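You operate a simulated robot arm through the tools that you are given. There is no shell and no other tool.

You run a simulated robot arm. Do the job below in one go: nothing can be reset, and whatever is moved stays where it is left.

JOB
Top up the round cells. At the end: there are two round cells on the middle of the potting table, made up from those on the butt end of the potting table; the white garlic clove from the butt end of the potting table is in the table drawer; whatever was shut is shut again. Leave all else as you found it, and nothing knocked over (what rides in a drawer may roll over). Set down upright: round cell.
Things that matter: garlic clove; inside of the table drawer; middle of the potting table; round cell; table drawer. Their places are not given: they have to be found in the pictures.

Only the result counts: the job must be done as asked and must still hold three seconds after the hand-in. Knocking over, shifting, dropping, spilling or breaking anything else fails it.

ROBOT AND FRAMES
A 6-joint arm with a two-finger gripper, fixed in place. Base frame: the origin is on the floor under the middle of its stand, x ahead of it, y to its left, z up; the work surface is at about z = 0.85. Units: m, degrees, N and s.
It reaches about 1.572 m from its shoulder. Its first joint turns from -166.0 to 166.0 degrees. Payload 2.45 kg.
The tool frame sits at the grasp point between the pads (the TCP): z along the fingers, y along the line on which they close. The tips reach 0.02 m beyond it. The gripper opens to 0.14 m; its body begins 0.168 m behind the TCP.
Orientation is told as [roll, pitch, yaw] about the base's x, y, z axes, in that order, counted from this pose: with the fingers straight down and closing along the base's y, the tool's x points along the base's -x, its y along +y and its z along -z.

CONTROLS
- The arm moves only by the tool move_arm. Its argument "increments" is a list of rows, each a list of 2 entries, a list of its own where there are three numbers: the shift along the tool's x, y, z in units of 400 mm (1.0 is 400 mm), then the turn, a rotation vector about the tool's x, y, z in units of 45 degrees (1.0 is 45 degrees). In form: [[[dx, dy, dz], [wx, wy, wz]], ...]. A call has 1 to 20 rows; each row is the pose to reach, as a shift and turn from the pose commanded when the call began, along the tool's axes at that moment. "claw" is the opening, from 0 (shut) to 1 (fully open), set as the call begins (left out, the last holds). A call with a number of a shift or a turn outside -1 to 1 is refused whole. Each row takes 0.2 s and may step no farther than 0.05 m and 8.6 degrees from the row before; otherwise, or with a gripper value out of range, the whole call is refused. Where a pose cannot be reached the arm comes as near as it can. A force on the tool above 40 N (or 10 N above the force at the start of the call, whichever is more), or a blocked arm, ends the call early, and 0.2 s more pass. Each finger travels about 0.045 m/s and halts on what it meets, pressing with about 28 N; the grip force reading is that of the motor and also rises with nothing between the fingers. The clock runs only during rows and for 0.2 s after the last one: add rows that repeat a pose to give the fingers time. It gives the time, the measured TCP pose, the force on the tool (base axes), the opening and the grip force at its end, in the units of the frame above (readings bear some noise), with the torque about the TCP (base axes, N m) and any sound that the robot's microphone picked up.
- Cameras (640 x 400 px; columns grow to the right, rows downward): "scene" is fixed at [0.0494, 0.6474, 1.5597]; the picture's right is [-0.54, -0.84, 0.00], its down [-0.46, 0.29, -0.84] and it looks along [0.71, -0.45, -0.55] (base axes); focal length 362 px, centre (320, 200). "wrist" rides on the gripper at [0.078, 0.011, -0.209] in the tool frame; the picture's right is [-0.14, 0.99, 0.00], its down [-0.92, -0.13, -0.37] and it looks along [-0.37, -0.05, 0.93] (tool axes); focal length 280 px, centre (320, 200).
- get_image(camera): a new picture of that camera. No time passes.
- locate(camera, pixels): for up to 12 pixels [column, row] of the newest picture of that camera ("zoom" is the newest enlarged one), the place [x, y, z] in the base frame of the surface seen there, good to about 0.003 m. No time passes.
- zoom(camera, box): a new picture of the part [left, top, right, bottom] of that camera's present view, enlarged. No time passes.
- hand_in(): hands the job in; it is judged then, once.

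Leave the gripper open and the arm clear of the work at the hand-in unless told otherwise.

The tools are called after "Emit:" by a JSON object that holds its "op" and its "data". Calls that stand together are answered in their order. move_arm: Moves the arm, as the interface text tells. Its arguments: {"type":"object","properties":{"increments":{"type":"array","items":{"type":"array"}},"claw":{"type":"number"}},"required":["increments"]} The other tools are called the same way: get_image (camera) takes a picture; locate (camera, pixels) gives the place of the surface under pixels of a picture; zoom (camera, box) takes an enlarged picture of a part of a camera's view; hand_in () hands the job in.

At the start:

```text
t: 0.0
tcp_pos: [0.8054, 0.1452, 1.1826]
tool_rot: [0.1, -0.1, 0.1]
ft_force: [0.3, -0.6, 0.5]
wrist_torque: [0.01, -0.01, -0.03]
opening: 0.14
grasp_force: 0.1
```

scene: 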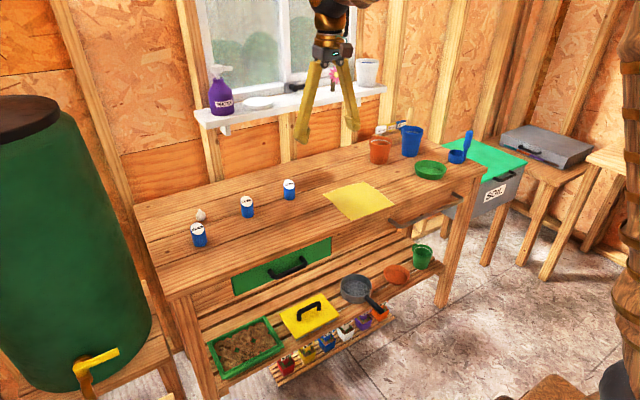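
wrist: 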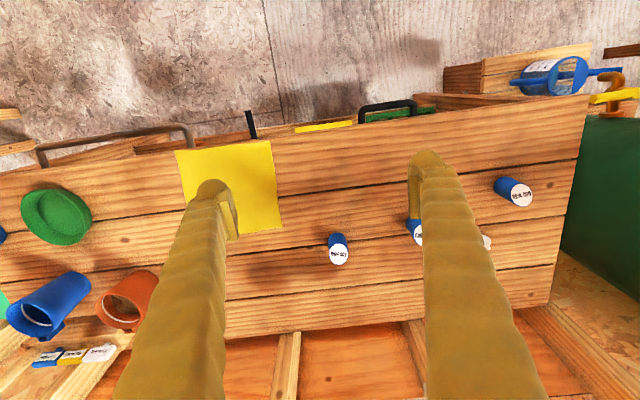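

I see three blue cells with white tops on the near-left end of the table at about (198,235), (247,207) and (289,189). There is a pale clove at (200,215), a yellow sheet at (360,200), a green drawer front at (283,268) and another drawer with a handle at (425,210). I'll zoom in on these first.

Emit:
{"op": "zoom", "data": {"camera": "scene", "box": [130, 150, 350, 310]}}

Emit:
{"op": "zoom", "data": {"camera": "scene", "box": [300, 100, 520, 240]}}

Emit:
{"op": "zoom", "data": {"camera": "wrist", "box": [300, 80, 640, 300]}}

```text
2.50 times, centred on (240, 230) of scene
```

zoom: 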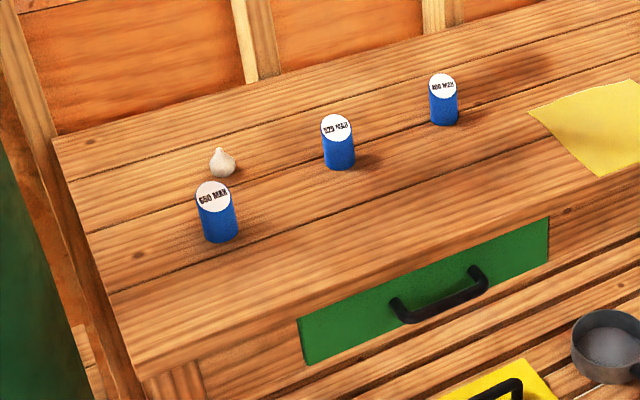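

```text
2.86 times, centred on (410, 170) of scene
```

zoom: 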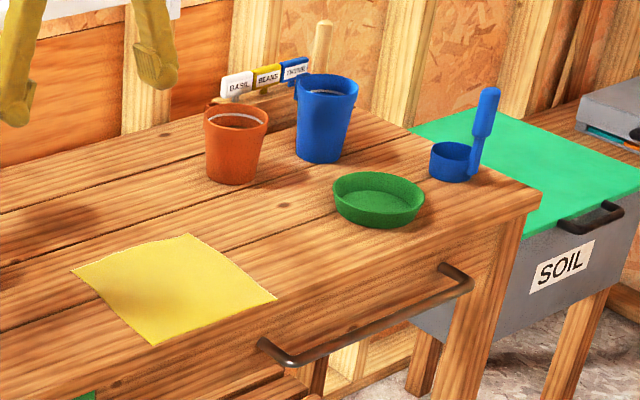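

```text
1.82 times, centred on (470, 190) of wrist
```

zoom: 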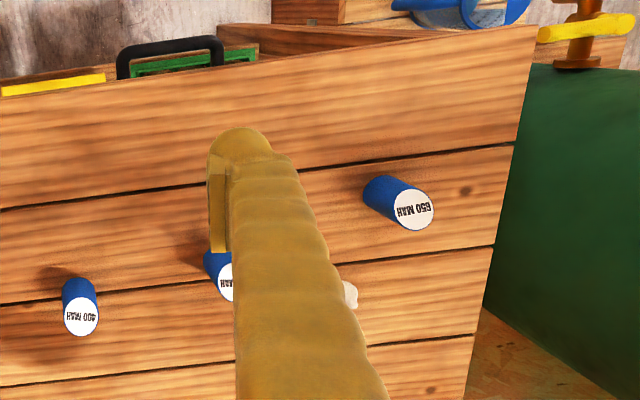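

The cells are labelled about 650, 525 and 400 MAH. I need metric positions of the cells, clove, table corners, yellow sheet and drawer so I can tell which cell is already in the middle.

Emit:
{"op": "get_image", "data": {"camera": "scene"}}

Emit:
{"op": "locate", "data": {"camera": "scene", "pixels": [[197, 228], [247, 201], [289, 184], [200, 214], [136, 206], [168, 300], [484, 178], [400, 137], [325, 192], [360, 183], [394, 206], [352, 219]]}}

Emit:
{"op": "locate", "data": {"camera": "wrist", "pixels": [[516, 194], [339, 256], [418, 235], [487, 243]]}}

```text
taken
```

scene: 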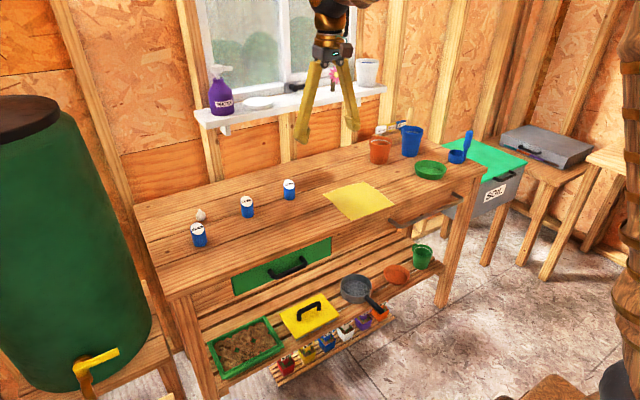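

```text
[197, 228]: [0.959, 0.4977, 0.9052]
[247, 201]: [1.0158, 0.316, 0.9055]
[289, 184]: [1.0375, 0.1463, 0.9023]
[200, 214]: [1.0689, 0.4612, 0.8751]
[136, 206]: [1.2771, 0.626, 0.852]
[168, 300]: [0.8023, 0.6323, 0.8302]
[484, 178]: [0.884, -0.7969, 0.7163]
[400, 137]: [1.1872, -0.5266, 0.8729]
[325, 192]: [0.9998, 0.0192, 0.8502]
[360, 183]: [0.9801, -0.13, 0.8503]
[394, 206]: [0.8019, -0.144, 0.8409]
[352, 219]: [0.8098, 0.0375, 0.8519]
```

```text
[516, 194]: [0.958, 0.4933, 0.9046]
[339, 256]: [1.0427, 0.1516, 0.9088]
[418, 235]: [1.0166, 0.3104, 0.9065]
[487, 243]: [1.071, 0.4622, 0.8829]
```

The table spans y from about +0.63 to -0.63. The 400 cell at y=0.147 is already in the middle part, while the other two cells (y=0.31 and 0.495) and the clove are on the +y butt end. Next I'll look closely at the drawer, its handle and the right-hand bar.

Emit:
{"op": "zoom", "data": {"camera": "scene", "box": [220, 225, 350, 305]}}

Emit:
{"op": "locate", "data": {"camera": "scene", "pixels": [[232, 278], [330, 238], [234, 295], [331, 254], [269, 273], [306, 261], [287, 271], [288, 264], [250, 280], [320, 248], [391, 222], [457, 195]]}}

```text
4.92 times, centred on (285, 265) of scene
```

zoom: 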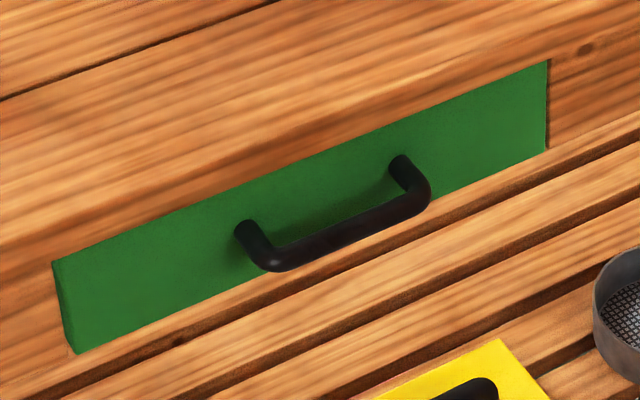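

```text
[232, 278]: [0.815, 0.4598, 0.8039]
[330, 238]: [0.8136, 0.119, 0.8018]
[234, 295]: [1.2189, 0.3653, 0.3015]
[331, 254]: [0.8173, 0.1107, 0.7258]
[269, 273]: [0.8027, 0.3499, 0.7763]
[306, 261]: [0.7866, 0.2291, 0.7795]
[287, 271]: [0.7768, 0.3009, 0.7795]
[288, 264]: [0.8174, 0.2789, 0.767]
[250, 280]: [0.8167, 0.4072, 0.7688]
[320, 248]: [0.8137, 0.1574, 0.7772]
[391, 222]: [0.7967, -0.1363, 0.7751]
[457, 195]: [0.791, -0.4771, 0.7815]
```

The green drawer's face is at x≈0.815, spanning y 0.11 to 0.46 and z 0.72 to 0.81, and its handle bar is at x≈0.777, z≈0.778. I'll check whether the right bar at (425,210) is only a rail.

Emit:
{"op": "zoom", "data": {"camera": "scene", "box": [370, 170, 490, 245]}}

Emit:
{"op": "zoom", "data": {"camera": "wrist", "box": [0, 80, 340, 340]}}

```text
5.33 times, centred on (430, 208) of scene
```

zoom: 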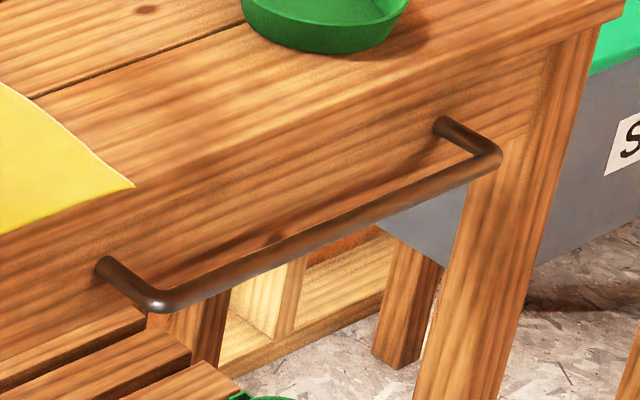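

```text
1.54 times, centred on (170, 210) of wrist
```

zoom: 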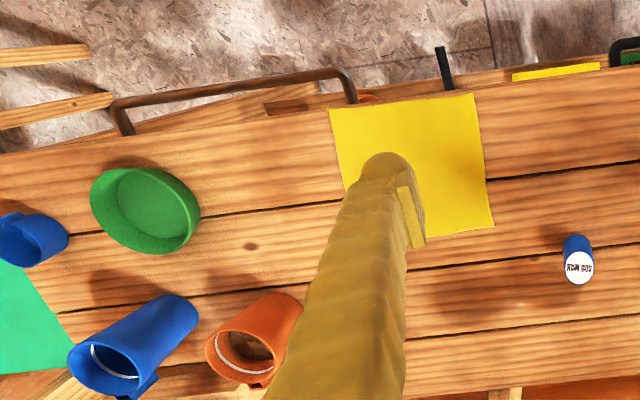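

The right bar is only a rail fixed to the apron, so the green front is the drawer. I'll look at the shape of the fingers at (325,100) in the scene, and check the front edge of the table top.

Emit:
{"op": "zoom", "data": {"camera": "scene", "box": [270, 0, 400, 160]}}

Emit:
{"op": "locate", "data": {"camera": "scene", "pixels": [[265, 256], [264, 262], [264, 265], [300, 243], [300, 248], [300, 250], [281, 278], [292, 275], [268, 280], [306, 265], [275, 277], [300, 271]]}}

```text
2.50 times, centred on (335, 80) of scene
```

zoom: 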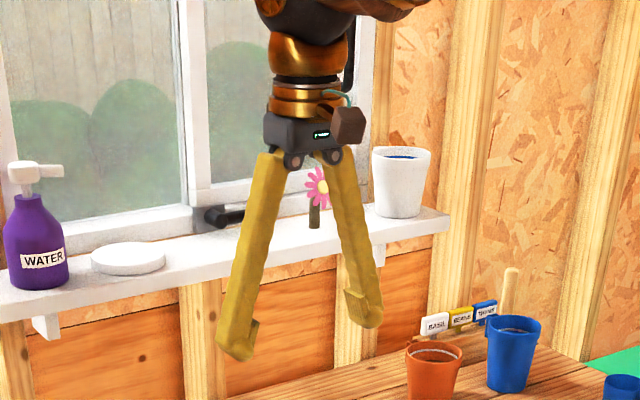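

```text
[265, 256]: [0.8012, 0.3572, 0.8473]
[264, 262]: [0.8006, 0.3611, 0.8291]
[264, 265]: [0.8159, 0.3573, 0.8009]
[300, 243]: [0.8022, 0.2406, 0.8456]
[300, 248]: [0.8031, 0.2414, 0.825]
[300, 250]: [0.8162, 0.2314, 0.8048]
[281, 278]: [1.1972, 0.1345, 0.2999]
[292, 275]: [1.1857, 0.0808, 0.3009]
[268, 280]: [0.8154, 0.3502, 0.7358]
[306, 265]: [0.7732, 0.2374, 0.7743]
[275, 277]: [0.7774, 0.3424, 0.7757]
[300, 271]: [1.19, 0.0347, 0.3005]
```

The fingers hinge from the body and carry small pads at the tips. The table slab's front edge is at x≈0.80 (z 0.82 to 0.85) and the handle bar's centre is about (0.778, 0.29, 0.773). I'll move a cell first while the drawer is shut, so next I'll measure the middle cell at (247,207) and the clove precisely.

Emit:
{"op": "zoom", "data": {"camera": "scene", "box": [180, 170, 308, 250]}}

```text
5.00 times, centred on (244, 210) of scene
```

zoom: 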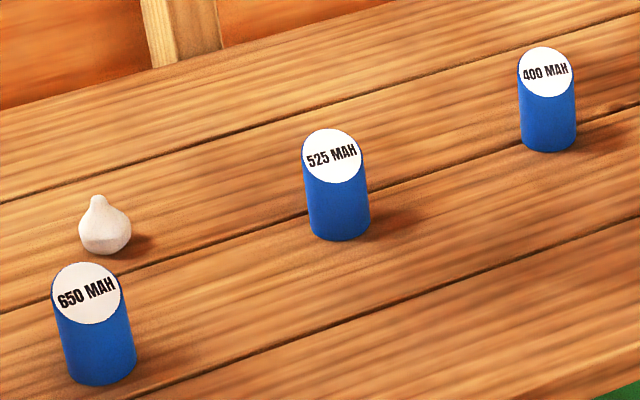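

Emit:
{"op": "locate", "data": {"camera": "zoom", "pixels": [[332, 156], [306, 156], [358, 156], [332, 132], [332, 181], [338, 238], [104, 235], [97, 200], [104, 253], [84, 238], [128, 236], [85, 293]]}}

Emit:
{"op": "locate", "data": {"camera": "scene", "pixels": [[289, 184], [290, 198], [247, 218]]}}

```text
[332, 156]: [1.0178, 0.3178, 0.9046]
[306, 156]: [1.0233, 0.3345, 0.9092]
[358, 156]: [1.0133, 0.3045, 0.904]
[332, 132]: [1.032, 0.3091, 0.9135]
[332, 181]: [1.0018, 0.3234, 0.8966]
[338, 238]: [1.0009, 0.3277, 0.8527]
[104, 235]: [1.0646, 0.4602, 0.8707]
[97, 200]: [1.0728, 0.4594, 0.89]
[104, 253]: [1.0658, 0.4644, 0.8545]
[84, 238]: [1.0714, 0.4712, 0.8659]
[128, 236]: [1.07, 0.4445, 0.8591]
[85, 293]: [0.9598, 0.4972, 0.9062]
```

```text
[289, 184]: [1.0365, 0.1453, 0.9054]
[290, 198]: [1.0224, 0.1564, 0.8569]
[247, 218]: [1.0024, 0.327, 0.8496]
```

The 525 cell's centre is about (1.0175, 0.319); it is roughly 34 mm wide and 55 mm tall with a slanted top. The clove is at about (1.071, 0.459). I'll move above the 525 cell at z≈1.10 with the gripper open and take a picture there.

Emit:
{"op": "move_arm", "data": {"increments": [[[-0.066, 0.054, 0.026], [0, 0, 0]], [[-0.1325, 0.1086, 0.0516], [0, 0, 0]], [[-0.199, 0.163, 0.0774], [0, 0, 0]], [[-0.265, 0.217, 0.103], [0, 0, 0]], [[-0.331, 0.2716, 0.129], [0, 0, 0]], [[-0.3975, 0.326, 0.155], [0, 0, 0]], [[-0.464, 0.38, 0.181], [0, 0, 0]], [[-0.53, 0.4345, 0.2065], [0, 0, 0]], [[-0.53, 0.4345, 0.2065], [0, 0, 0]]], "claw": 1.0}}

Emit:
{"op": "get_image", "data": {"camera": "wrist"}}

Emit:
{"op": "get_image", "data": {"camera": "scene"}}

```text
t: 2.0
tcp_pos: [1.0171, 0.3162, 1.101]
tool_rot: [0.0, -0.1, 0.0]
ft_force: [-1.1, -1.4, -0.5]
wrist_torque: [0.0, -0.03, -0.01]
opening: 0.1398
grasp_force: 0.1
```

```text
taken
```

wrist: 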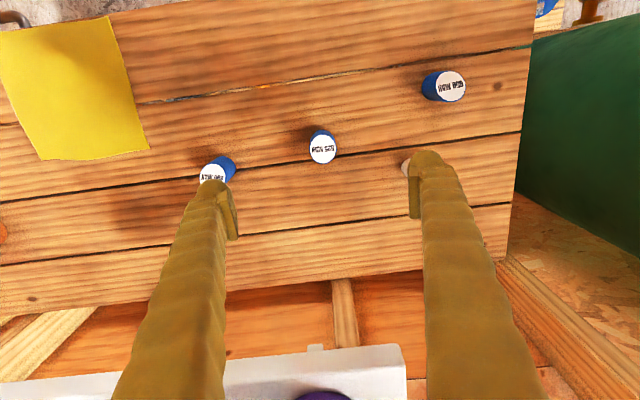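

```text
taken
```

scene: 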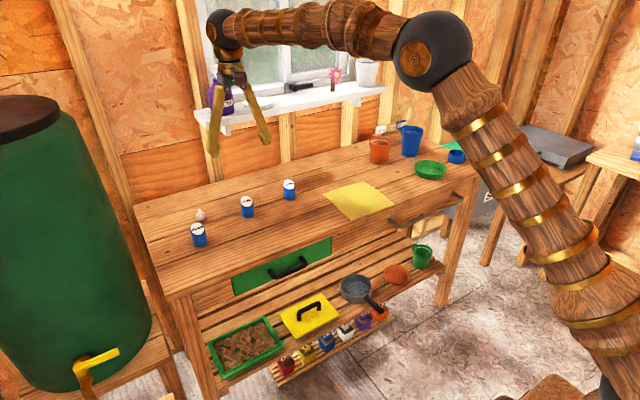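

I'm above the cell; in the wrist view it sits at (322,147), with the 400 cell at (215,170) and the 650 cell at (448,86). I'll refine the positions from here.

Emit:
{"op": "zoom", "data": {"camera": "wrist", "box": [260, 100, 388, 180]}}

Emit:
{"op": "locate", "data": {"camera": "wrist", "pixels": [[322, 149], [310, 149], [334, 149], [322, 138], [322, 160], [213, 174], [448, 86], [405, 165]]}}

```text
5.00 times, centred on (324, 140) of wrist
```

zoom: 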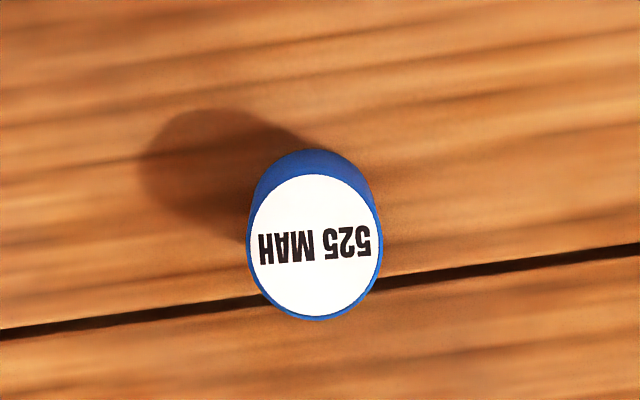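

```text
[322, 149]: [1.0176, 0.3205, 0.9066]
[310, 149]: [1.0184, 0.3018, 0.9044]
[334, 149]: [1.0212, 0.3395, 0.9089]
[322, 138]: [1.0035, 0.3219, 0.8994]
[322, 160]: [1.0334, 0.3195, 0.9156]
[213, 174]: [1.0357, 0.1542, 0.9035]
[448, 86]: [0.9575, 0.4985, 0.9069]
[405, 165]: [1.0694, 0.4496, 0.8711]
```

The cell's centre is (1.0175, 0.3205) and it is about 38 mm wide. I'll descend straight to TCP z≈0.888 with the gripper open.

Emit:
{"op": "move_arm", "data": {"increments": [[[0, 0.008, 0.1], [0, 0, 0]], [[0, 0.008, 0.2], [0, 0, 0]], [[0, 0.008, 0.3], [0, 0, 0]], [[0, 0.008, 0.4], [0, 0, 0]], [[0, 0.008, 0.47], [0, 0, 0]], [[0, 0.008, 0.51], [0, 0, 0]], [[0, 0.008, 0.53], [0, 0, 0]], [[0, 0.008, 0.53], [0, 0, 0]]]}}

Emit:
{"op": "get_image", "data": {"camera": "wrist"}}

Emit:
{"op": "zoom", "data": {"camera": "scene", "box": [180, 110, 340, 250]}}

```text
t: 3.8
tcp_pos: [1.0179, 0.3203, 0.8872]
tool_rot: [0.1, -0.2, 0.1]
ft_force: [0.4, 0.7, -0.5]
wrist_torque: [-0.01, 0.06, 0.03]
opening: 0.1401
grasp_force: 0.0
```

```text
taken
```

wrist: 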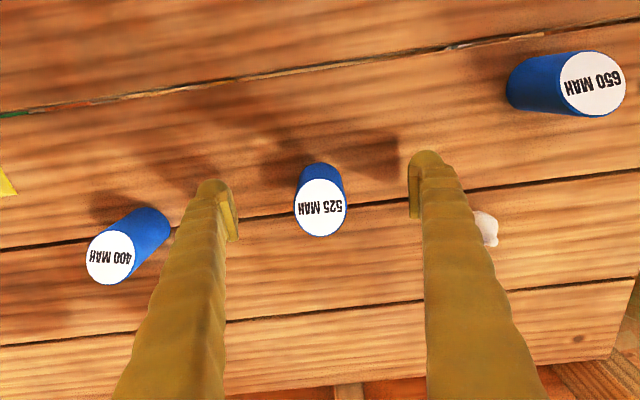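

```text
2.86 times, centred on (260, 180) of scene
```

zoom: 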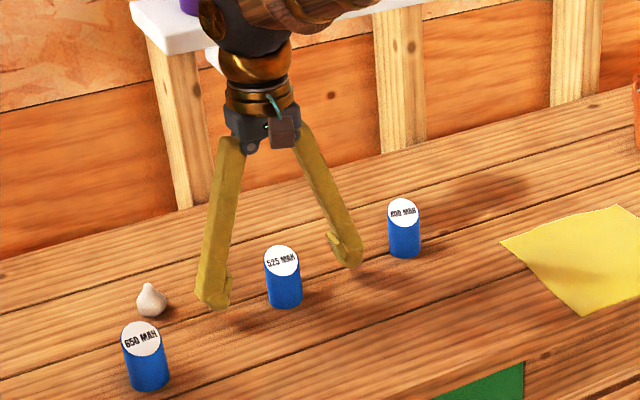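

The cell stands between the pads with the 400 cell and clove clear of the fingers. I'll close now, giving it 9 rows of time.

Emit:
{"op": "move_arm", "data": {"increments": [[[0, 0, 0], [0, 0, 0]], [[0, 0, 0], [0, 0, 0]], [[0, 0, 0], [0, 0, 0]], [[0, 0, 0], [0, 0, 0]], [[0, 0, 0], [0, 0, 0]], [[0, 0, 0], [0, 0, 0]], [[0, 0, 0], [0, 0, 0]], [[0, 0, 0], [0, 0, 0]], [[0, 0, 0], [0, 0, 0]]], "claw": 0.0}}

Emit:
{"op": "get_image", "data": {"camera": "wrist"}}

```text
t: 5.8
tcp_pos: [1.0174, 0.3204, 0.8876]
tool_rot: [0.1, -0.1, 0.1]
ft_force: [0.0, -0.3, 1.4]
wrist_torque: [0.0, 0.01, 0.03]
opening: 0.0385
grasp_force: 27.9
```

```text
taken
```

wrist: 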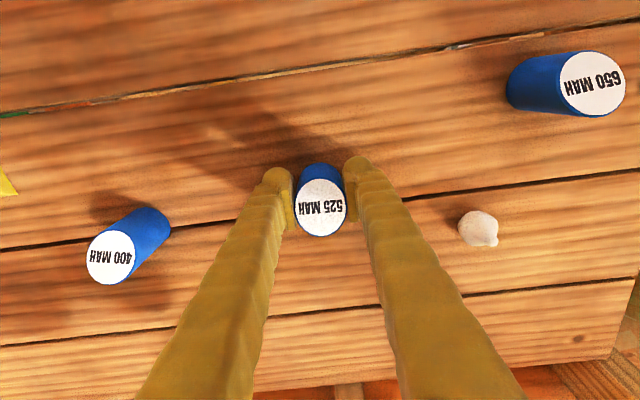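

The cell is gripped, with the opening reading 38.5 mm and 27.9 N. I'll check where the plank seams lie so I can place it on a flat plank.

Emit:
{"op": "locate", "data": {"camera": "wrist", "pixels": [[300, 73], [195, 224], [400, 200], [300, 311], [100, 335], [50, 245], [478, 228]]}}

Emit:
{"op": "locate", "data": {"camera": "scene", "pixels": [[317, 183], [330, 176], [305, 170], [335, 165], [290, 197]]}}

Emit:
{"op": "zoom", "data": {"camera": "scene", "box": [270, 130, 400, 230]}}

```text
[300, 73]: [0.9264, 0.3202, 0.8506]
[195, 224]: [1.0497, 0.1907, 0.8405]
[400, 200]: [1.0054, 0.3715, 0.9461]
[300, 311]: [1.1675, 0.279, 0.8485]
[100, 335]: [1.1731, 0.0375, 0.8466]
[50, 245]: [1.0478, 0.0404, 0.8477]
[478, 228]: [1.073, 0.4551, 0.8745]
```

```text
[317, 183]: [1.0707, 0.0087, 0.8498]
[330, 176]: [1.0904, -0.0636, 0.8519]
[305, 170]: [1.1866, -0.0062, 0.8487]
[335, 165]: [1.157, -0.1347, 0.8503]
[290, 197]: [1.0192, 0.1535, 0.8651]
```

```text
4.00 times, centred on (335, 180) of scene
```

zoom: 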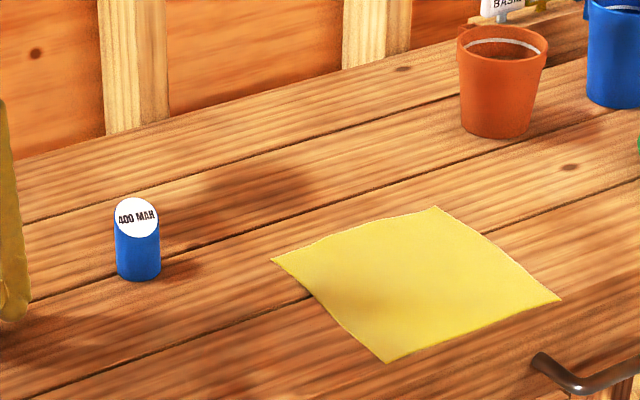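

The seams are at x≈0.926, 1.047 and 1.17, so (1.085, 0.0) sits flat on a plank, clear of the yellow sheet and the 400 cell. I'll lift 0.14 m and carry the cell over.

Emit:
{"op": "move_arm", "data": {"increments": [[[0, 0, -0.04], [0, 0, 0]], [[0, 0, -0.11], [0, 0, 0]], [[0, 0, -0.19], [0, 0, 0]], [[0, 0, -0.27], [0, 0, 0]], [[0, 0, -0.35], [0, 0, 0]], [[-0.017, -0.08, -0.35], [0, 0, 0]], [[-0.034, -0.16, -0.35], [0, 0, 0]], [[-0.051, -0.24, -0.35], [0, 0, 0]], [[-0.068, -0.32, -0.35], [0, 0, 0]], [[-0.085, -0.4, -0.35], [0, 0, 0]], [[-0.102, -0.48, -0.35], [0, 0, 0]], [[-0.119, -0.56, -0.35], [0, 0, 0]], [[-0.136, -0.64, -0.35], [0, 0, 0]], [[-0.153, -0.72, -0.35], [0, 0, 0]], [[-0.169, -0.801, -0.35], [0, 0, 0]], [[-0.169, -0.801, -0.35], [0, 0, 0]], [[-0.169, -0.801, -0.35], [0, 0, 0]]]}}

Emit:
{"op": "get_image", "data": {"camera": "wrist"}}

Emit:
{"op": "get_image", "data": {"camera": "scene"}}

```text
t: 9.4
tcp_pos: [1.0847, 0.0035, 1.0285]
tool_rot: [0.0, -0.1, 0.0]
ft_force: [0.1, -0.3, -1.1]
wrist_torque: [0.04, 0.03, 0.02]
opening: 0.0384
grasp_force: 27.8
```

```text
taken
```

wrist: 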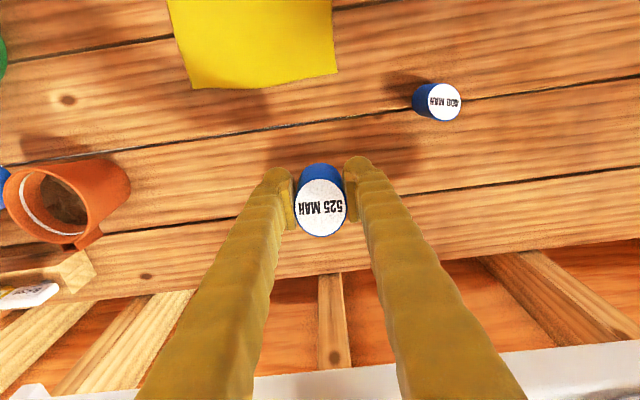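

```text
taken
```

scene: 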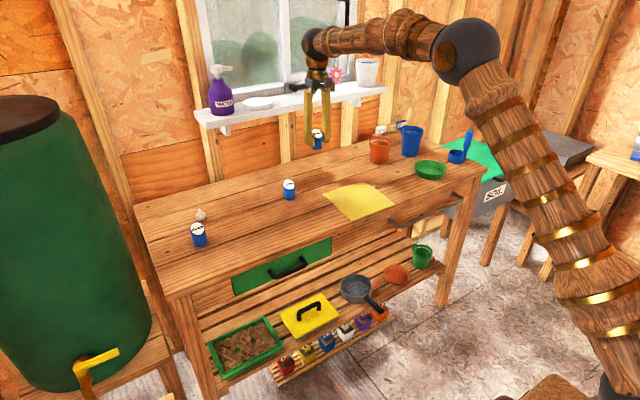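

The cell is held upright over (1.085, 0.003). I'll lower it 0.139 m, slowly at the end, to the same height it was grasped at.

Emit:
{"op": "move_arm", "data": {"increments": [[[0, 0, 0.07], [0, 0, 0]], [[0, 0, 0.14], [0, 0, 0]], [[0, 0, 0.21], [0, 0, 0]], [[0, 0, 0.27], [0, 0, 0]], [[0, 0, 0.31], [0, 0, 0]], [[0, 0, 0.33], [0, 0, 0]], [[0, 0, 0.34], [0, 0, 0]], [[0, 0, 0.347], [0, 0, 0]], [[0, 0, 0.349], [0, 0, 0]], [[0, 0, 0.349], [0, 0, 0]]]}}

Emit:
{"op": "zoom", "data": {"camera": "scene", "box": [260, 110, 400, 220]}}

```text
t: 11.6
tcp_pos: [1.0842, 0.003, 0.8899]
tool_rot: [0.1, -0.1, 0.1]
ft_force: [-0.8, 0.7, -1.5]
wrist_torque: [0.0, 0.02, -0.02]
opening: 0.0382
grasp_force: 27.8
```

```text
3.64 times, centred on (330, 165) of scene
```

zoom: 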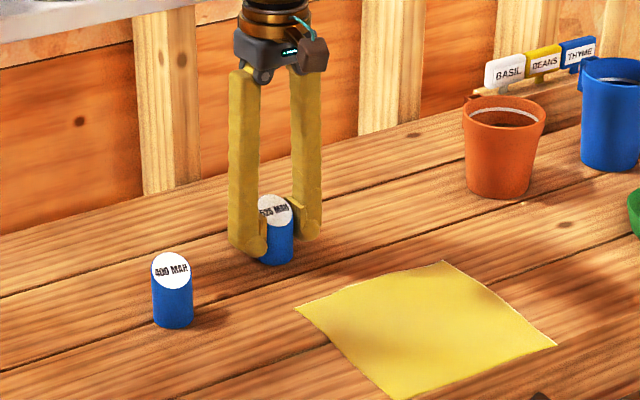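

The cell is on or just above the board. I'll settle it another half millimetre and then open the gripper to about 0.08 m.

Emit:
{"op": "move_arm", "data": {"increments": [[[0, 0, 0.0015], [0, 0, 0]], [[0, 0, 0.0015], [0, 0, 0]]]}}

Emit:
{"op": "move_arm", "data": {"increments": [[[0, 0, 0], [0, 0, 0]], [[0, 0, 0], [0, 0, 0]], [[0, 0, 0], [0, 0, 0]], [[0, 0, 0], [0, 0, 0]], [[0, 0, 0], [0, 0, 0]]], "claw": 0.6}}

Emit:
{"op": "get_image", "data": {"camera": "wrist"}}

Emit:
{"op": "zoom", "data": {"camera": "scene", "box": [260, 110, 400, 220]}}

```text
t: 12.2
tcp_pos: [1.0852, 0.0014, 0.8887]
tool_rot: [0.1, -0.2, 0.0]
ft_force: [0.8, 0.3, -1.2]
wrist_torque: [0.01, -0.02, 0.02]
opening: 0.0385
grasp_force: 27.8
```

```text
t: 13.4
tcp_pos: [1.0838, 0.0024, 0.8898]
tool_rot: [0.1, 0.0, 0.0]
ft_force: [-0.2, 0.2, -0.3]
wrist_torque: [-0.01, 0.02, -0.01]
opening: 0.0841
grasp_force: 0.1
```

```text
taken
```

wrist: 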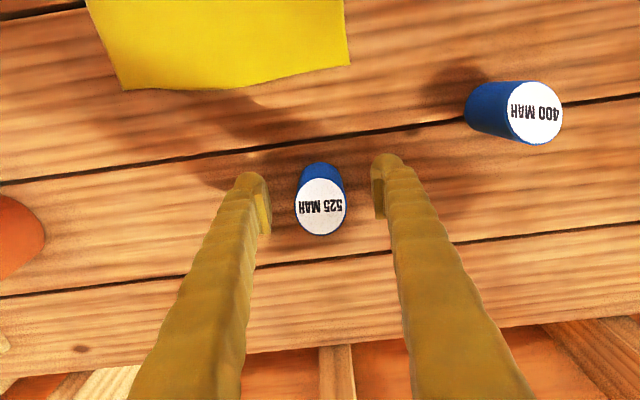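

```text
3.64 times, centred on (330, 165) of scene
```

zoom: 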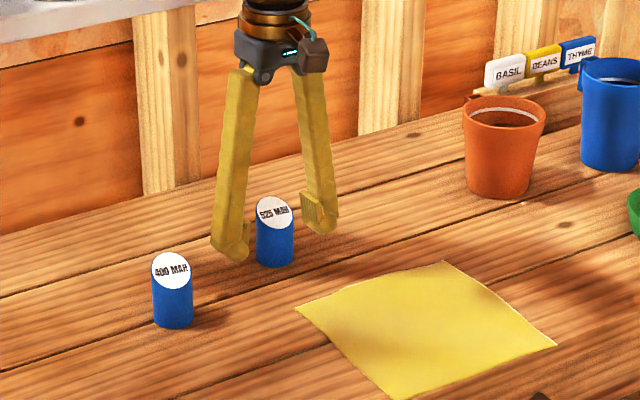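

The 525 cell stands upright on its own, clear of the fingers. I'll retreat upward and then move to a spot in front of the table above the drawer, at about (0.69, 0.29, 1.09).

Emit:
{"op": "move_arm", "data": {"increments": [[[0, 0, -0.05], [0, 0, 0]], [[0, 0, -0.12], [0, 0, 0]], [[0, 0, -0.22], [0, 0, 0]], [[0, 0, -0.32], [0, 0, 0]], [[0, 0, -0.42], [0, 0, 0]], [[0, 0, -0.5], [0, 0, 0]], [[0.08, 0.06, -0.5], [0, 0, 0]], [[0.17, 0.125, -0.5], [0, 0, 0]], [[0.26, 0.19, -0.5], [0, 0, 0]], [[0.35, 0.257, -0.5], [0, 0, 0]], [[0.44, 0.323, -0.5], [0, 0, 0]], [[0.53, 0.39, -0.5], [0, 0, 0]], [[0.62, 0.455, -0.5], [0, 0, 0]], [[0.71, 0.52, -0.5], [0, 0, 0]], [[0.8, 0.59, -0.5], [0, 0, 0]], [[0.89, 0.655, -0.5], [0, 0, 0]], [[0.98, 0.72, -0.5], [0, 0, 0]], [[0.98, 0.72, -0.5], [0, 0, 0]]]}}

Emit:
{"op": "get_image", "data": {"camera": "scene"}}

Emit:
{"op": "get_image", "data": {"camera": "wrist"}}

```text
t: 17.2
tcp_pos: [0.6912, 0.2924, 1.0867]
tool_rot: [0.0, -0.2, 0.1]
ft_force: [-0.1, 0.8, -0.1]
wrist_torque: [0.0, 0.01, 0.02]
opening: 0.084
grasp_force: 0.1
```

```text
taken
```

scene: 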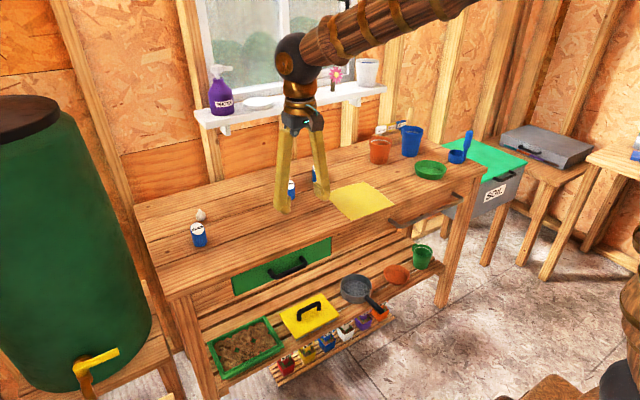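

```text
taken
```

wrist: 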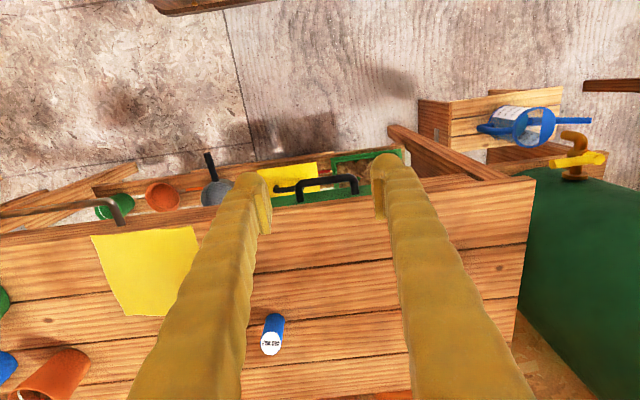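

I'm in front of the table, and the wrist view shows the handle at (330,185). To grip the bar with the fingers level, I'll first yaw +45° about the tool's z in two calls, then tilt the tool up.

Emit:
{"op": "move_arm", "data": {"increments": [[[0, 0, 0], [0, 0, 0.167]], [[0, 0, 0], [0, 0, 0.333]], [[0, 0, 0], [0, 0, 0.5]], [[0, 0, 0], [0, 0, 0.667]], [[0, 0, 0], [0, 0, 0.833]], [[0, 0, 0], [0, 0, 1.0]]], "claw": 0.3}}

Emit:
{"op": "move_arm", "data": {"increments": [[[0, 0, 0], [0, 0, 0.167]], [[0, 0, 0], [0, 0, 0.333]], [[0, 0, 0], [0, 0, 0.5]], [[0, 0, 0], [0, 0, 0.667]], [[0, 0, 0], [0, 0, 0.833]], [[0, 0, 0], [0, 0, 1.0]], [[0, 0, 0], [0, 0, 1.0]]]}}

Emit:
{"op": "get_image", "data": {"camera": "scene"}}

```text
t: 18.6
tcp_pos: [0.6929, 0.2896, 1.0889]
tool_rot: [0.0, -0.1, -45.1]
ft_force: [0.1, -0.5, 0.7]
wrist_torque: [-0.03, -0.03, -0.01]
opening: 0.0419
grasp_force: 0.0
```

```text
t: 20.2
tcp_pos: [0.6925, 0.2891, 1.0894]
tool_rot: [0.1, 0.0, -90.1]
ft_force: [0.9, -0.4, 0.3]
wrist_torque: [-0.01, 0.02, 0.0]
opening: 0.0417
grasp_force: 0.0
```

```text
taken
```

scene: 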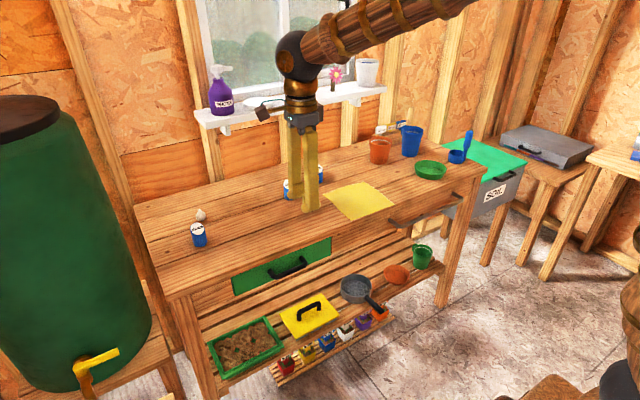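

The yaw is done, with the tool's x now pointing along +y. Next I'll tilt about the tool's x by −45° twice so the fingers point toward +x, and check the result after the first half.

Emit:
{"op": "move_arm", "data": {"increments": [[[0, 0, 0], [-0.167, 0, 0]], [[0, 0, 0], [-0.333, 0, 0]], [[0, 0, 0], [-0.5, 0, 0]], [[0, 0, 0], [-0.667, 0, 0]], [[0, 0, 0], [-0.833, 0, 0]], [[0, 0, 0], [-1.0, 0, 0]], [[0, 0, 0], [-1.0, 0, 0]]]}}

Emit:
{"op": "get_image", "data": {"camera": "scene"}}

Emit:
{"op": "get_image", "data": {"camera": "wrist"}}

```text
t: 21.8
tcp_pos: [0.6968, 0.285, 1.1036]
tool_rot: [44.0, 0.1, -89.5]
ft_force: [0.3, -0.8, 1.0]
wrist_torque: [-0.01, -0.01, -0.07]
opening: 0.0421
grasp_force: 0.1
out of reach, approached as far as the arm can: row 6, 7
```

```text
taken
```

scene: 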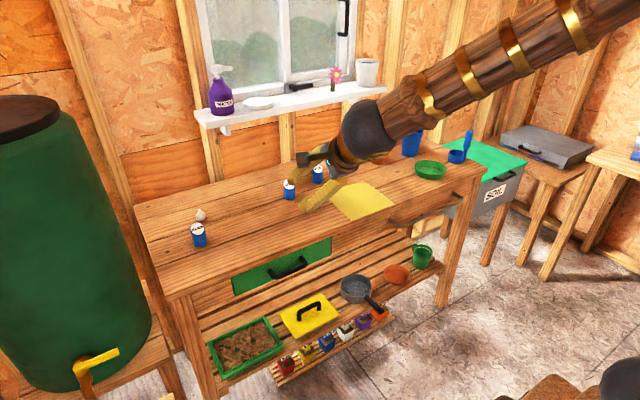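

```text
taken
```

wrist: 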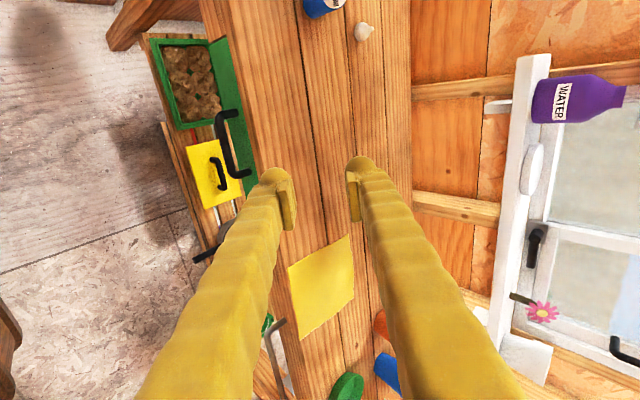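

At 44° tilt the arm reports rows 6 and 7 out of reach by about a centimetre, so it is near a fold limit at this height. A 40 to 45° downward slant should still clear the slab edge and drawer face. I'll test reach lower down, in free space in front of the table at about (0.66, 0.29, 0.90).

Emit:
{"op": "move_arm", "data": {"increments": [[[0, -0.065, 0.047], [0, 0, 0]], [[0, -0.13, 0.094], [0, 0, 0]], [[0, -0.195, 0.141], [0, 0, 0]], [[0, -0.26, 0.188], [0, 0, 0]], [[0, -0.325, 0.235], [0, 0, 0]], [[0, -0.389, 0.283], [0, 0, 0]], [[0, -0.389, 0.283], [0, 0, 0]]]}}

Emit:
{"op": "get_image", "data": {"camera": "scene"}}

```text
t: 23.4
tcp_pos: [0.7049, 0.2752, 1.0046]
tool_rot: [37.7, -0.2, -88.0]
ft_force: [0.6, 0.4, 0.3]
wrist_torque: [0.02, -0.01, 0.01]
opening: 0.0422
grasp_force: 0.0
out of reach, approached as far as the arm can: row 1, 2, 3, 4, 5, 6, 7
```

```text
taken
```

scene: 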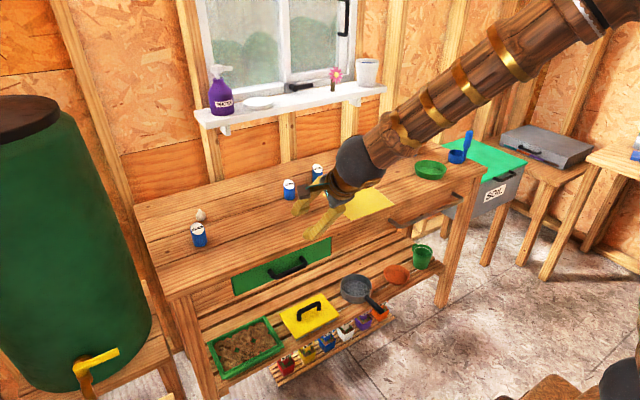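

The arm can't fold its wrist close enough for a straight-on pull. The alternative is to grip the bar from the side: fingers near level, pointing toward −y and +x, closing vertically, with the wrist over on the +y side. I'll check where the green water butt stands so the wrist stays clear of it.

Emit:
{"op": "locate", "data": {"camera": "scene", "pixels": [[145, 300], [120, 250], [90, 180], [60, 110], [30, 200], [100, 370], [115, 352], [150, 330], [80, 375], [130, 390], [60, 330], [20, 300]]}}

Emit:
{"op": "zoom", "data": {"camera": "scene", "box": [0, 80, 220, 400]}}

```text
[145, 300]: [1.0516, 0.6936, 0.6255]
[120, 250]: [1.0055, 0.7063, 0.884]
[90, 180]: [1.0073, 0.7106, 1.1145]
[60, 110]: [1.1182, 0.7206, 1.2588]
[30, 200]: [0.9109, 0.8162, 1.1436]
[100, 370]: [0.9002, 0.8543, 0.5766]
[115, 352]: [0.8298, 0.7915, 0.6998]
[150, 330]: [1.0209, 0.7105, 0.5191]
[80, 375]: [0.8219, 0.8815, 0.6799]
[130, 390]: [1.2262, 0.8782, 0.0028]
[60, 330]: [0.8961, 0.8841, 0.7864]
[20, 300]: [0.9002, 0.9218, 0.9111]
```

```text
1.25 times, centred on (110, 240) of scene
```

zoom: 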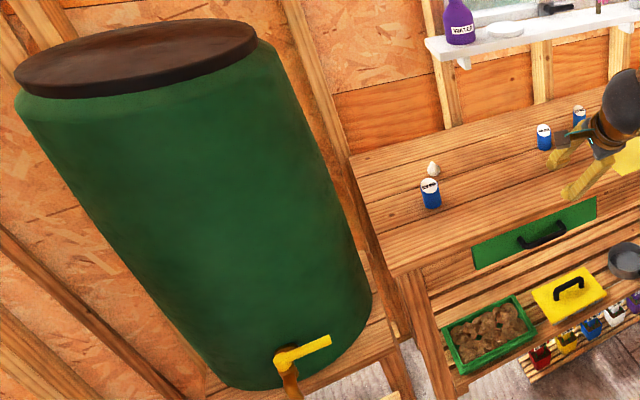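

The butt's near side is at y≥0.70 and the tap is at about (0.83, 0.79, 0.70), so there's room for the wrist at y≈0.57. First I'll return up to vertical, then undo the yaw.

Emit:
{"op": "move_arm", "data": {"increments": [[[0, 0.065, -0.047], [0.167, 0, 0]], [[0, 0.13, -0.094], [0.333, 0, 0]], [[0, 0.195, -0.141], [0.5, 0, 0]], [[0, 0.26, -0.188], [0.667, 0, 0]], [[0, 0.325, -0.235], [0.833, 0, 0]], [[0, 0.389, -0.283], [1.0, 0, 0]], [[0, 0.389, -0.283], [1.0, 0, 0]]]}}

Emit:
{"op": "move_arm", "data": {"increments": [[[0, 0, 0], [0, 0, -0.167]], [[0, 0, 0], [0, 0, -0.333]], [[0, 0, 0], [0, 0, -0.5]], [[0, 0, 0], [0, 0, -0.667]], [[0, 0, 0], [0, 0, -0.833]], [[0, 0, 0], [0, 0, -1.0]], [[0, 0, 0], [0, 0, -1.0]]]}}

Emit:
{"op": "move_arm", "data": {"increments": [[[0, 0, 0], [0, 0, -0.167]], [[0, 0, 0], [0, 0, -0.333]], [[0, 0, 0], [0, 0, -0.5]], [[0, 0, 0], [0, 0, -0.667]], [[0, 0, 0], [0, 0, -0.833]], [[0, 0, 0], [0, 0, -1.0]], [[0, 0, 0], [0, 0, -1.0]]]}}

```text
t: 25.0
tcp_pos: [0.7566, 0.275, 1.1937]
tool_rot: [-7.2, -0.1, -88.0]
ft_force: [0.0, -0.6, -0.6]
wrist_torque: [-0.02, 0.02, 0.02]
opening: 0.0421
grasp_force: 0.0
```

```text
t: 26.6
tcp_pos: [0.7573, 0.2731, 1.1948]
tool_rot: [-5.2, 5.0, -43.1]
ft_force: [0.6, 0.4, 0.4]
wrist_torque: [0.0, 0.01, 0.04]
opening: 0.042
grasp_force: 0.0
```

```text
t: 28.2
tcp_pos: [0.7571, 0.273, 1.1935]
tool_rot: [-0.1, 7.1, 2.1]
ft_force: [-0.3, 0.2, 0.5]
wrist_torque: [-0.02, 0.02, 0.01]
opening: 0.0419
grasp_force: 0.0
```

The arm is back to nearly vertical at (0.757, 0.273, 1.194), with a small 7° pitch and 2° yaw left over. I'll square it up and move to about (0.68, 0.22, 1.10) before rolling the tool sideways.

Emit:
{"op": "move_arm", "data": {"increments": [[[0.032, -0.0265, 0.051], [0, -0.032, 0.0095]], [[0.065, -0.053, 0.102], [0, -0.063, 0.019]], [[0.097, -0.0795, 0.154], [0, -0.095, 0.028]], [[0.13, -0.106, 0.205], [0, -0.126, 0.038]], [[0.162, -0.1325, 0.256], [0, -0.158, 0.047]], [[0.162, -0.1325, 0.256], [0, -0.158, 0.047]]]}}

Emit:
{"op": "move_arm", "data": {"increments": [[[0, 0, 0], [0.167, 0, 0]], [[0, 0, 0], [0.333, 0, 0]], [[0, 0, 0], [0.5, 0, 0]], [[0, 0, 0], [0.667, 0, 0]], [[0, 0, 0], [0.833, 0, 0]], [[0, 0, 0], [1.0, 0, 0]], [[0, 0, 0], [1.0, 0, 0]]]}}

Emit:
{"op": "get_image", "data": {"camera": "scene"}}

```text
t: 29.6
tcp_pos: [0.6803, 0.2139, 1.0993]
tool_rot: [-0.2, 0.0, -0.1]
ft_force: [-0.1, 0.4, 0.3]
wrist_torque: [-0.03, 0.03, 0.03]
opening: 0.0423
grasp_force: 0.1
```

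```text
t: 31.2
tcp_pos: [0.6816, 0.2167, 1.1007]
tool_rot: [-45.3, -0.1, -0.2]
ft_force: [1.0, 0.2, -0.8]
wrist_torque: [-0.03, -0.01, -0.01]
opening: 0.0421
grasp_force: 0.0
```

```text
taken
```

scene: 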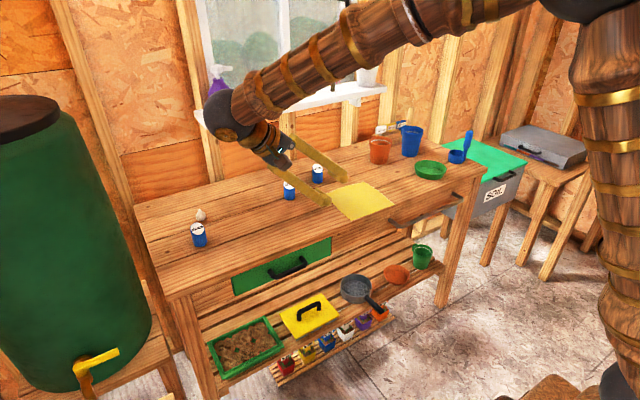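

The 45° roll worked. I'll continue with the second 45° so the tool is level.

Emit:
{"op": "move_arm", "data": {"increments": [[[0, 0, 0], [0.167, 0, 0]], [[0, 0, 0], [0.333, 0, 0]], [[0, 0, 0], [0.5, 0, 0]], [[0, 0, 0], [0.667, 0, 0]], [[0, 0, 0], [0.833, 0, 0]], [[0, 0, 0], [0.997, 0, 0]], [[0, 0, 0], [0.997, 0, 0]]]}}

Emit:
{"op": "get_image", "data": {"camera": "scene"}}

```text
t: 32.8
tcp_pos: [0.6811, 0.2174, 1.0989]
tool_rot: [-90.2, 0.1, -0.2]
ft_force: [0.4, 0.5, -0.2]
wrist_torque: [-0.02, 0.0, -0.01]
opening: 0.0417
grasp_force: 0.1
```

```text
taken
```

scene: 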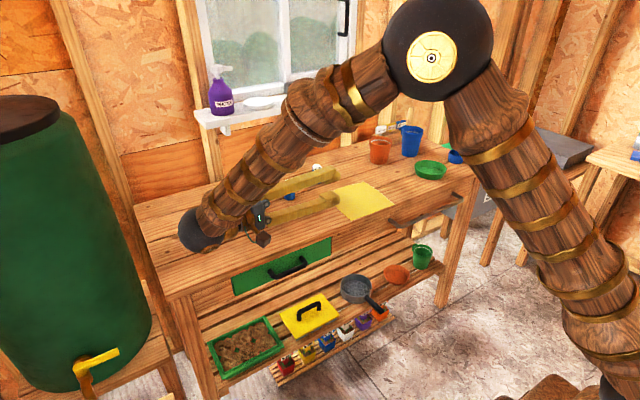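

The tool is level, pointing along −y. I'll now yaw it by +30° about vertical so the fingers point toward the drawer, while shifting to about (0.64, 0.29, 1.05).

Emit:
{"op": "move_arm", "data": {"increments": [[[0.02, 0.025, -0.0365], [0, -0.133, 0]], [[0.04, 0.05, -0.073], [0, -0.267, 0]], [[0.06, 0.075, -0.1095], [0, -0.4, 0]], [[0.08, 0.1, -0.146], [0, -0.533, 0]], [[0.1, 0.125, -0.1825], [0, -0.667, 0]], [[0.1, 0.125, -0.1825], [0, -0.667, 0]]]}}

Emit:
{"op": "get_image", "data": {"camera": "scene"}}

Emit:
{"op": "get_image", "data": {"camera": "wrist"}}

```text
t: 34.2
tcp_pos: [0.6415, 0.2899, 1.0486]
tool_rot: [-90.1, 0.2, 30.0]
ft_force: [0.0, -1.2, -0.1]
wrist_torque: [-0.03, 0.0, 0.01]
opening: 0.0419
grasp_force: 0.1
```

```text
taken
```

scene: 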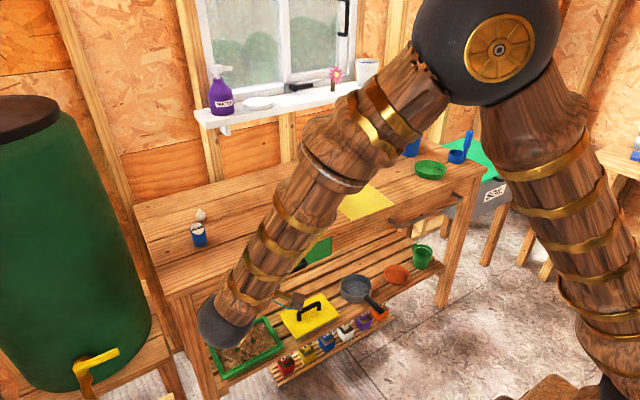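

```text
taken
```

wrist: 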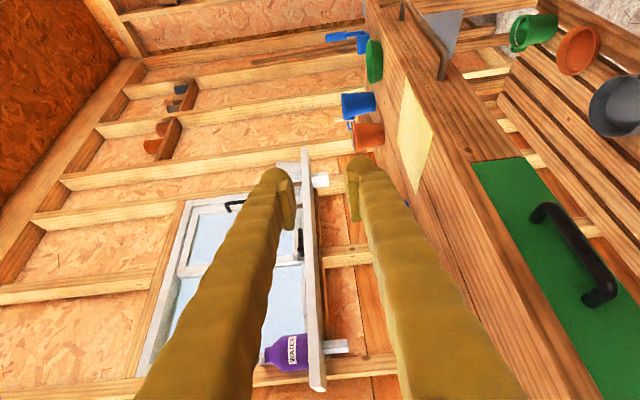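

Reachable. The wrist picture, rotated so its right is down, shows the handle at (575,255) on the green front. I'll measure the bar from here.

Emit:
{"op": "zoom", "data": {"camera": "wrist", "box": [460, 150, 640, 400]}}

Emit:
{"op": "locate", "data": {"camera": "wrist", "pixels": [[560, 225], [575, 250], [590, 272], [567, 253], [582, 246], [540, 207], [610, 295], [590, 298], [535, 215], [600, 200], [480, 165], [600, 395]]}}

```text
1.60 times, centred on (550, 275) of wrist
```

zoom: 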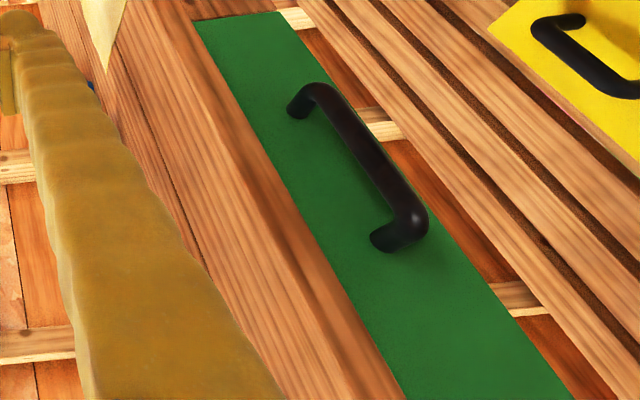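

```text
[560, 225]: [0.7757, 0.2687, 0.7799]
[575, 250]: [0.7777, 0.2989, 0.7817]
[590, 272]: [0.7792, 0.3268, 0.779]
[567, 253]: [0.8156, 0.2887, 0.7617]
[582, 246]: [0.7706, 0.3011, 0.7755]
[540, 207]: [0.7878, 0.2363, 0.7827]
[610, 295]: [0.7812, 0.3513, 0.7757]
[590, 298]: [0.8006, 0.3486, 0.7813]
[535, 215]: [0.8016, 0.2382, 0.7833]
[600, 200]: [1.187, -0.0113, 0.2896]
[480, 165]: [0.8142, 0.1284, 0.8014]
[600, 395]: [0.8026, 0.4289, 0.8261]
```

The bar's top is at z≈0.7815 and its front at x≈0.7706, so its centre is about (0.778, 0.29, 0.7735) with a radius of about 8 mm. I'll narrow the gripper to 0.03 m and descend in front of the drawer to (0.66, 0.292, 0.7735).

Emit:
{"op": "move_arm", "data": {"increments": [[[-0.006, 0.1, 0.003], [0, 0, 0]], [[-0.012, 0.2, 0.006], [0, 0, 0]], [[-0.018, 0.3, 0.009], [0, 0, 0]], [[-0.024, 0.4, 0.011], [0, 0, 0]], [[-0.03, 0.5, 0.014], [0, 0, 0]], [[-0.036, 0.6, 0.017], [0, 0, 0]], [[-0.0425, 0.6875, 0.019], [0, 0, 0]], [[-0.0425, 0.6875, 0.019], [0, 0, 0]]], "claw": 0.214}}

Emit:
{"op": "get_image", "data": {"camera": "scene"}}

Emit:
{"op": "get_image", "data": {"camera": "wrist"}}

```text
t: 36.0
tcp_pos: [0.6583, 0.2924, 0.7748]
tool_rot: [-90.1, 0.0, 29.9]
ft_force: [-1.3, 0.6, -0.7]
wrist_torque: [-0.02, 0.01, 0.0]
opening: 0.03
grasp_force: 0.1
```

```text
taken
```

scene: 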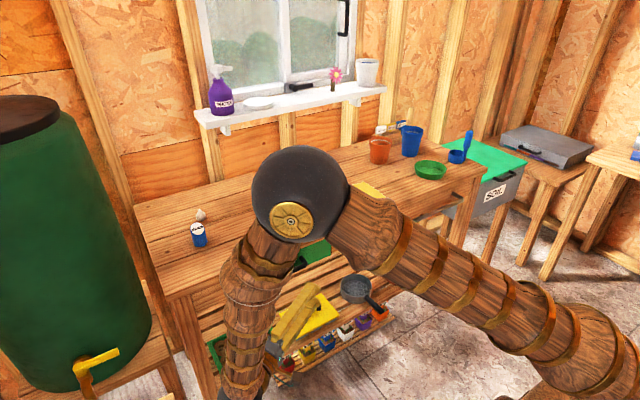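

```text
taken
```

wrist: 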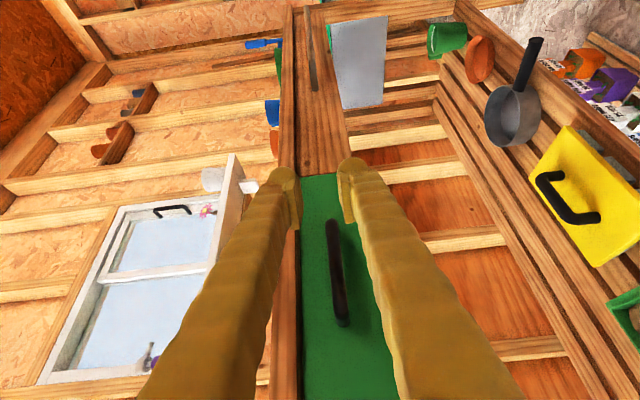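

The bar now appears between the fingers at about (336,270) in the wrist view. I'll verify its height relative to the tool before going in.

Emit:
{"op": "locate", "data": {"camera": "wrist", "pixels": [[332, 235], [336, 260], [340, 290], [342, 315], [331, 275], [345, 275], [330, 225], [299, 230], [310, 178], [343, 180]]}}

Emit:
{"op": "zoom", "data": {"camera": "wrist", "box": [260, 140, 420, 340]}}

```text
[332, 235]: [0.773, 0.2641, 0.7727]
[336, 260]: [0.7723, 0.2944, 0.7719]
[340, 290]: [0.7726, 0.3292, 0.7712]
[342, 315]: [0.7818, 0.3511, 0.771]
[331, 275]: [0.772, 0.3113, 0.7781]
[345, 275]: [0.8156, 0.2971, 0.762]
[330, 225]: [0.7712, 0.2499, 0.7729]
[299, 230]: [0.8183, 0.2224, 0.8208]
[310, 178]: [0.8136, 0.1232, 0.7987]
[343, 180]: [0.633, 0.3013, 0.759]
```

```text
2.00 times, centred on (340, 240) of wrist
```

zoom: 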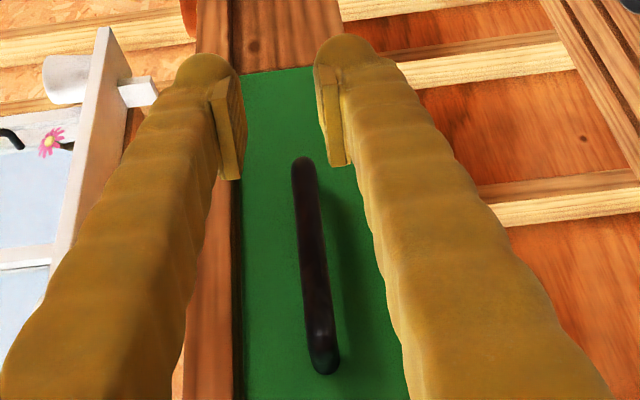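

The bar's centre is at about (0.779, y, 0.772) and the fingers straddle it. I'll move straight +x by 0.114 m so the bar lies between the pads.

Emit:
{"op": "move_arm", "data": {"increments": [[[-0.06, 0.004, 0.035], [0, 0, 0]], [[-0.12, 0.004, 0.069], [0, 0, 0]], [[-0.17, 0.004, 0.098], [0, 0, 0]], [[-0.21, 0.004, 0.121], [0, 0, 0]], [[-0.235, 0.004, 0.1355], [0, 0, 0]], [[-0.247, 0.004, 0.1425], [0, 0, 0]], [[-0.247, 0.004, 0.1425], [0, 0, 0]]]}}

Emit:
{"op": "get_image", "data": {"camera": "wrist"}}

```text
t: 37.6
tcp_pos: [0.7732, 0.2928, 0.7722]
tool_rot: [-90.0, 0.1, 29.9]
ft_force: [0.8, -0.6, -0.9]
wrist_torque: [0.0, -0.01, -0.03]
opening: 0.03
grasp_force: 0.0
```

```text
taken
```

wrist: 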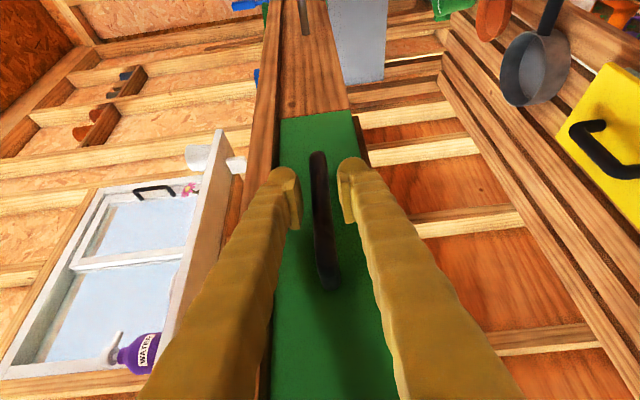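

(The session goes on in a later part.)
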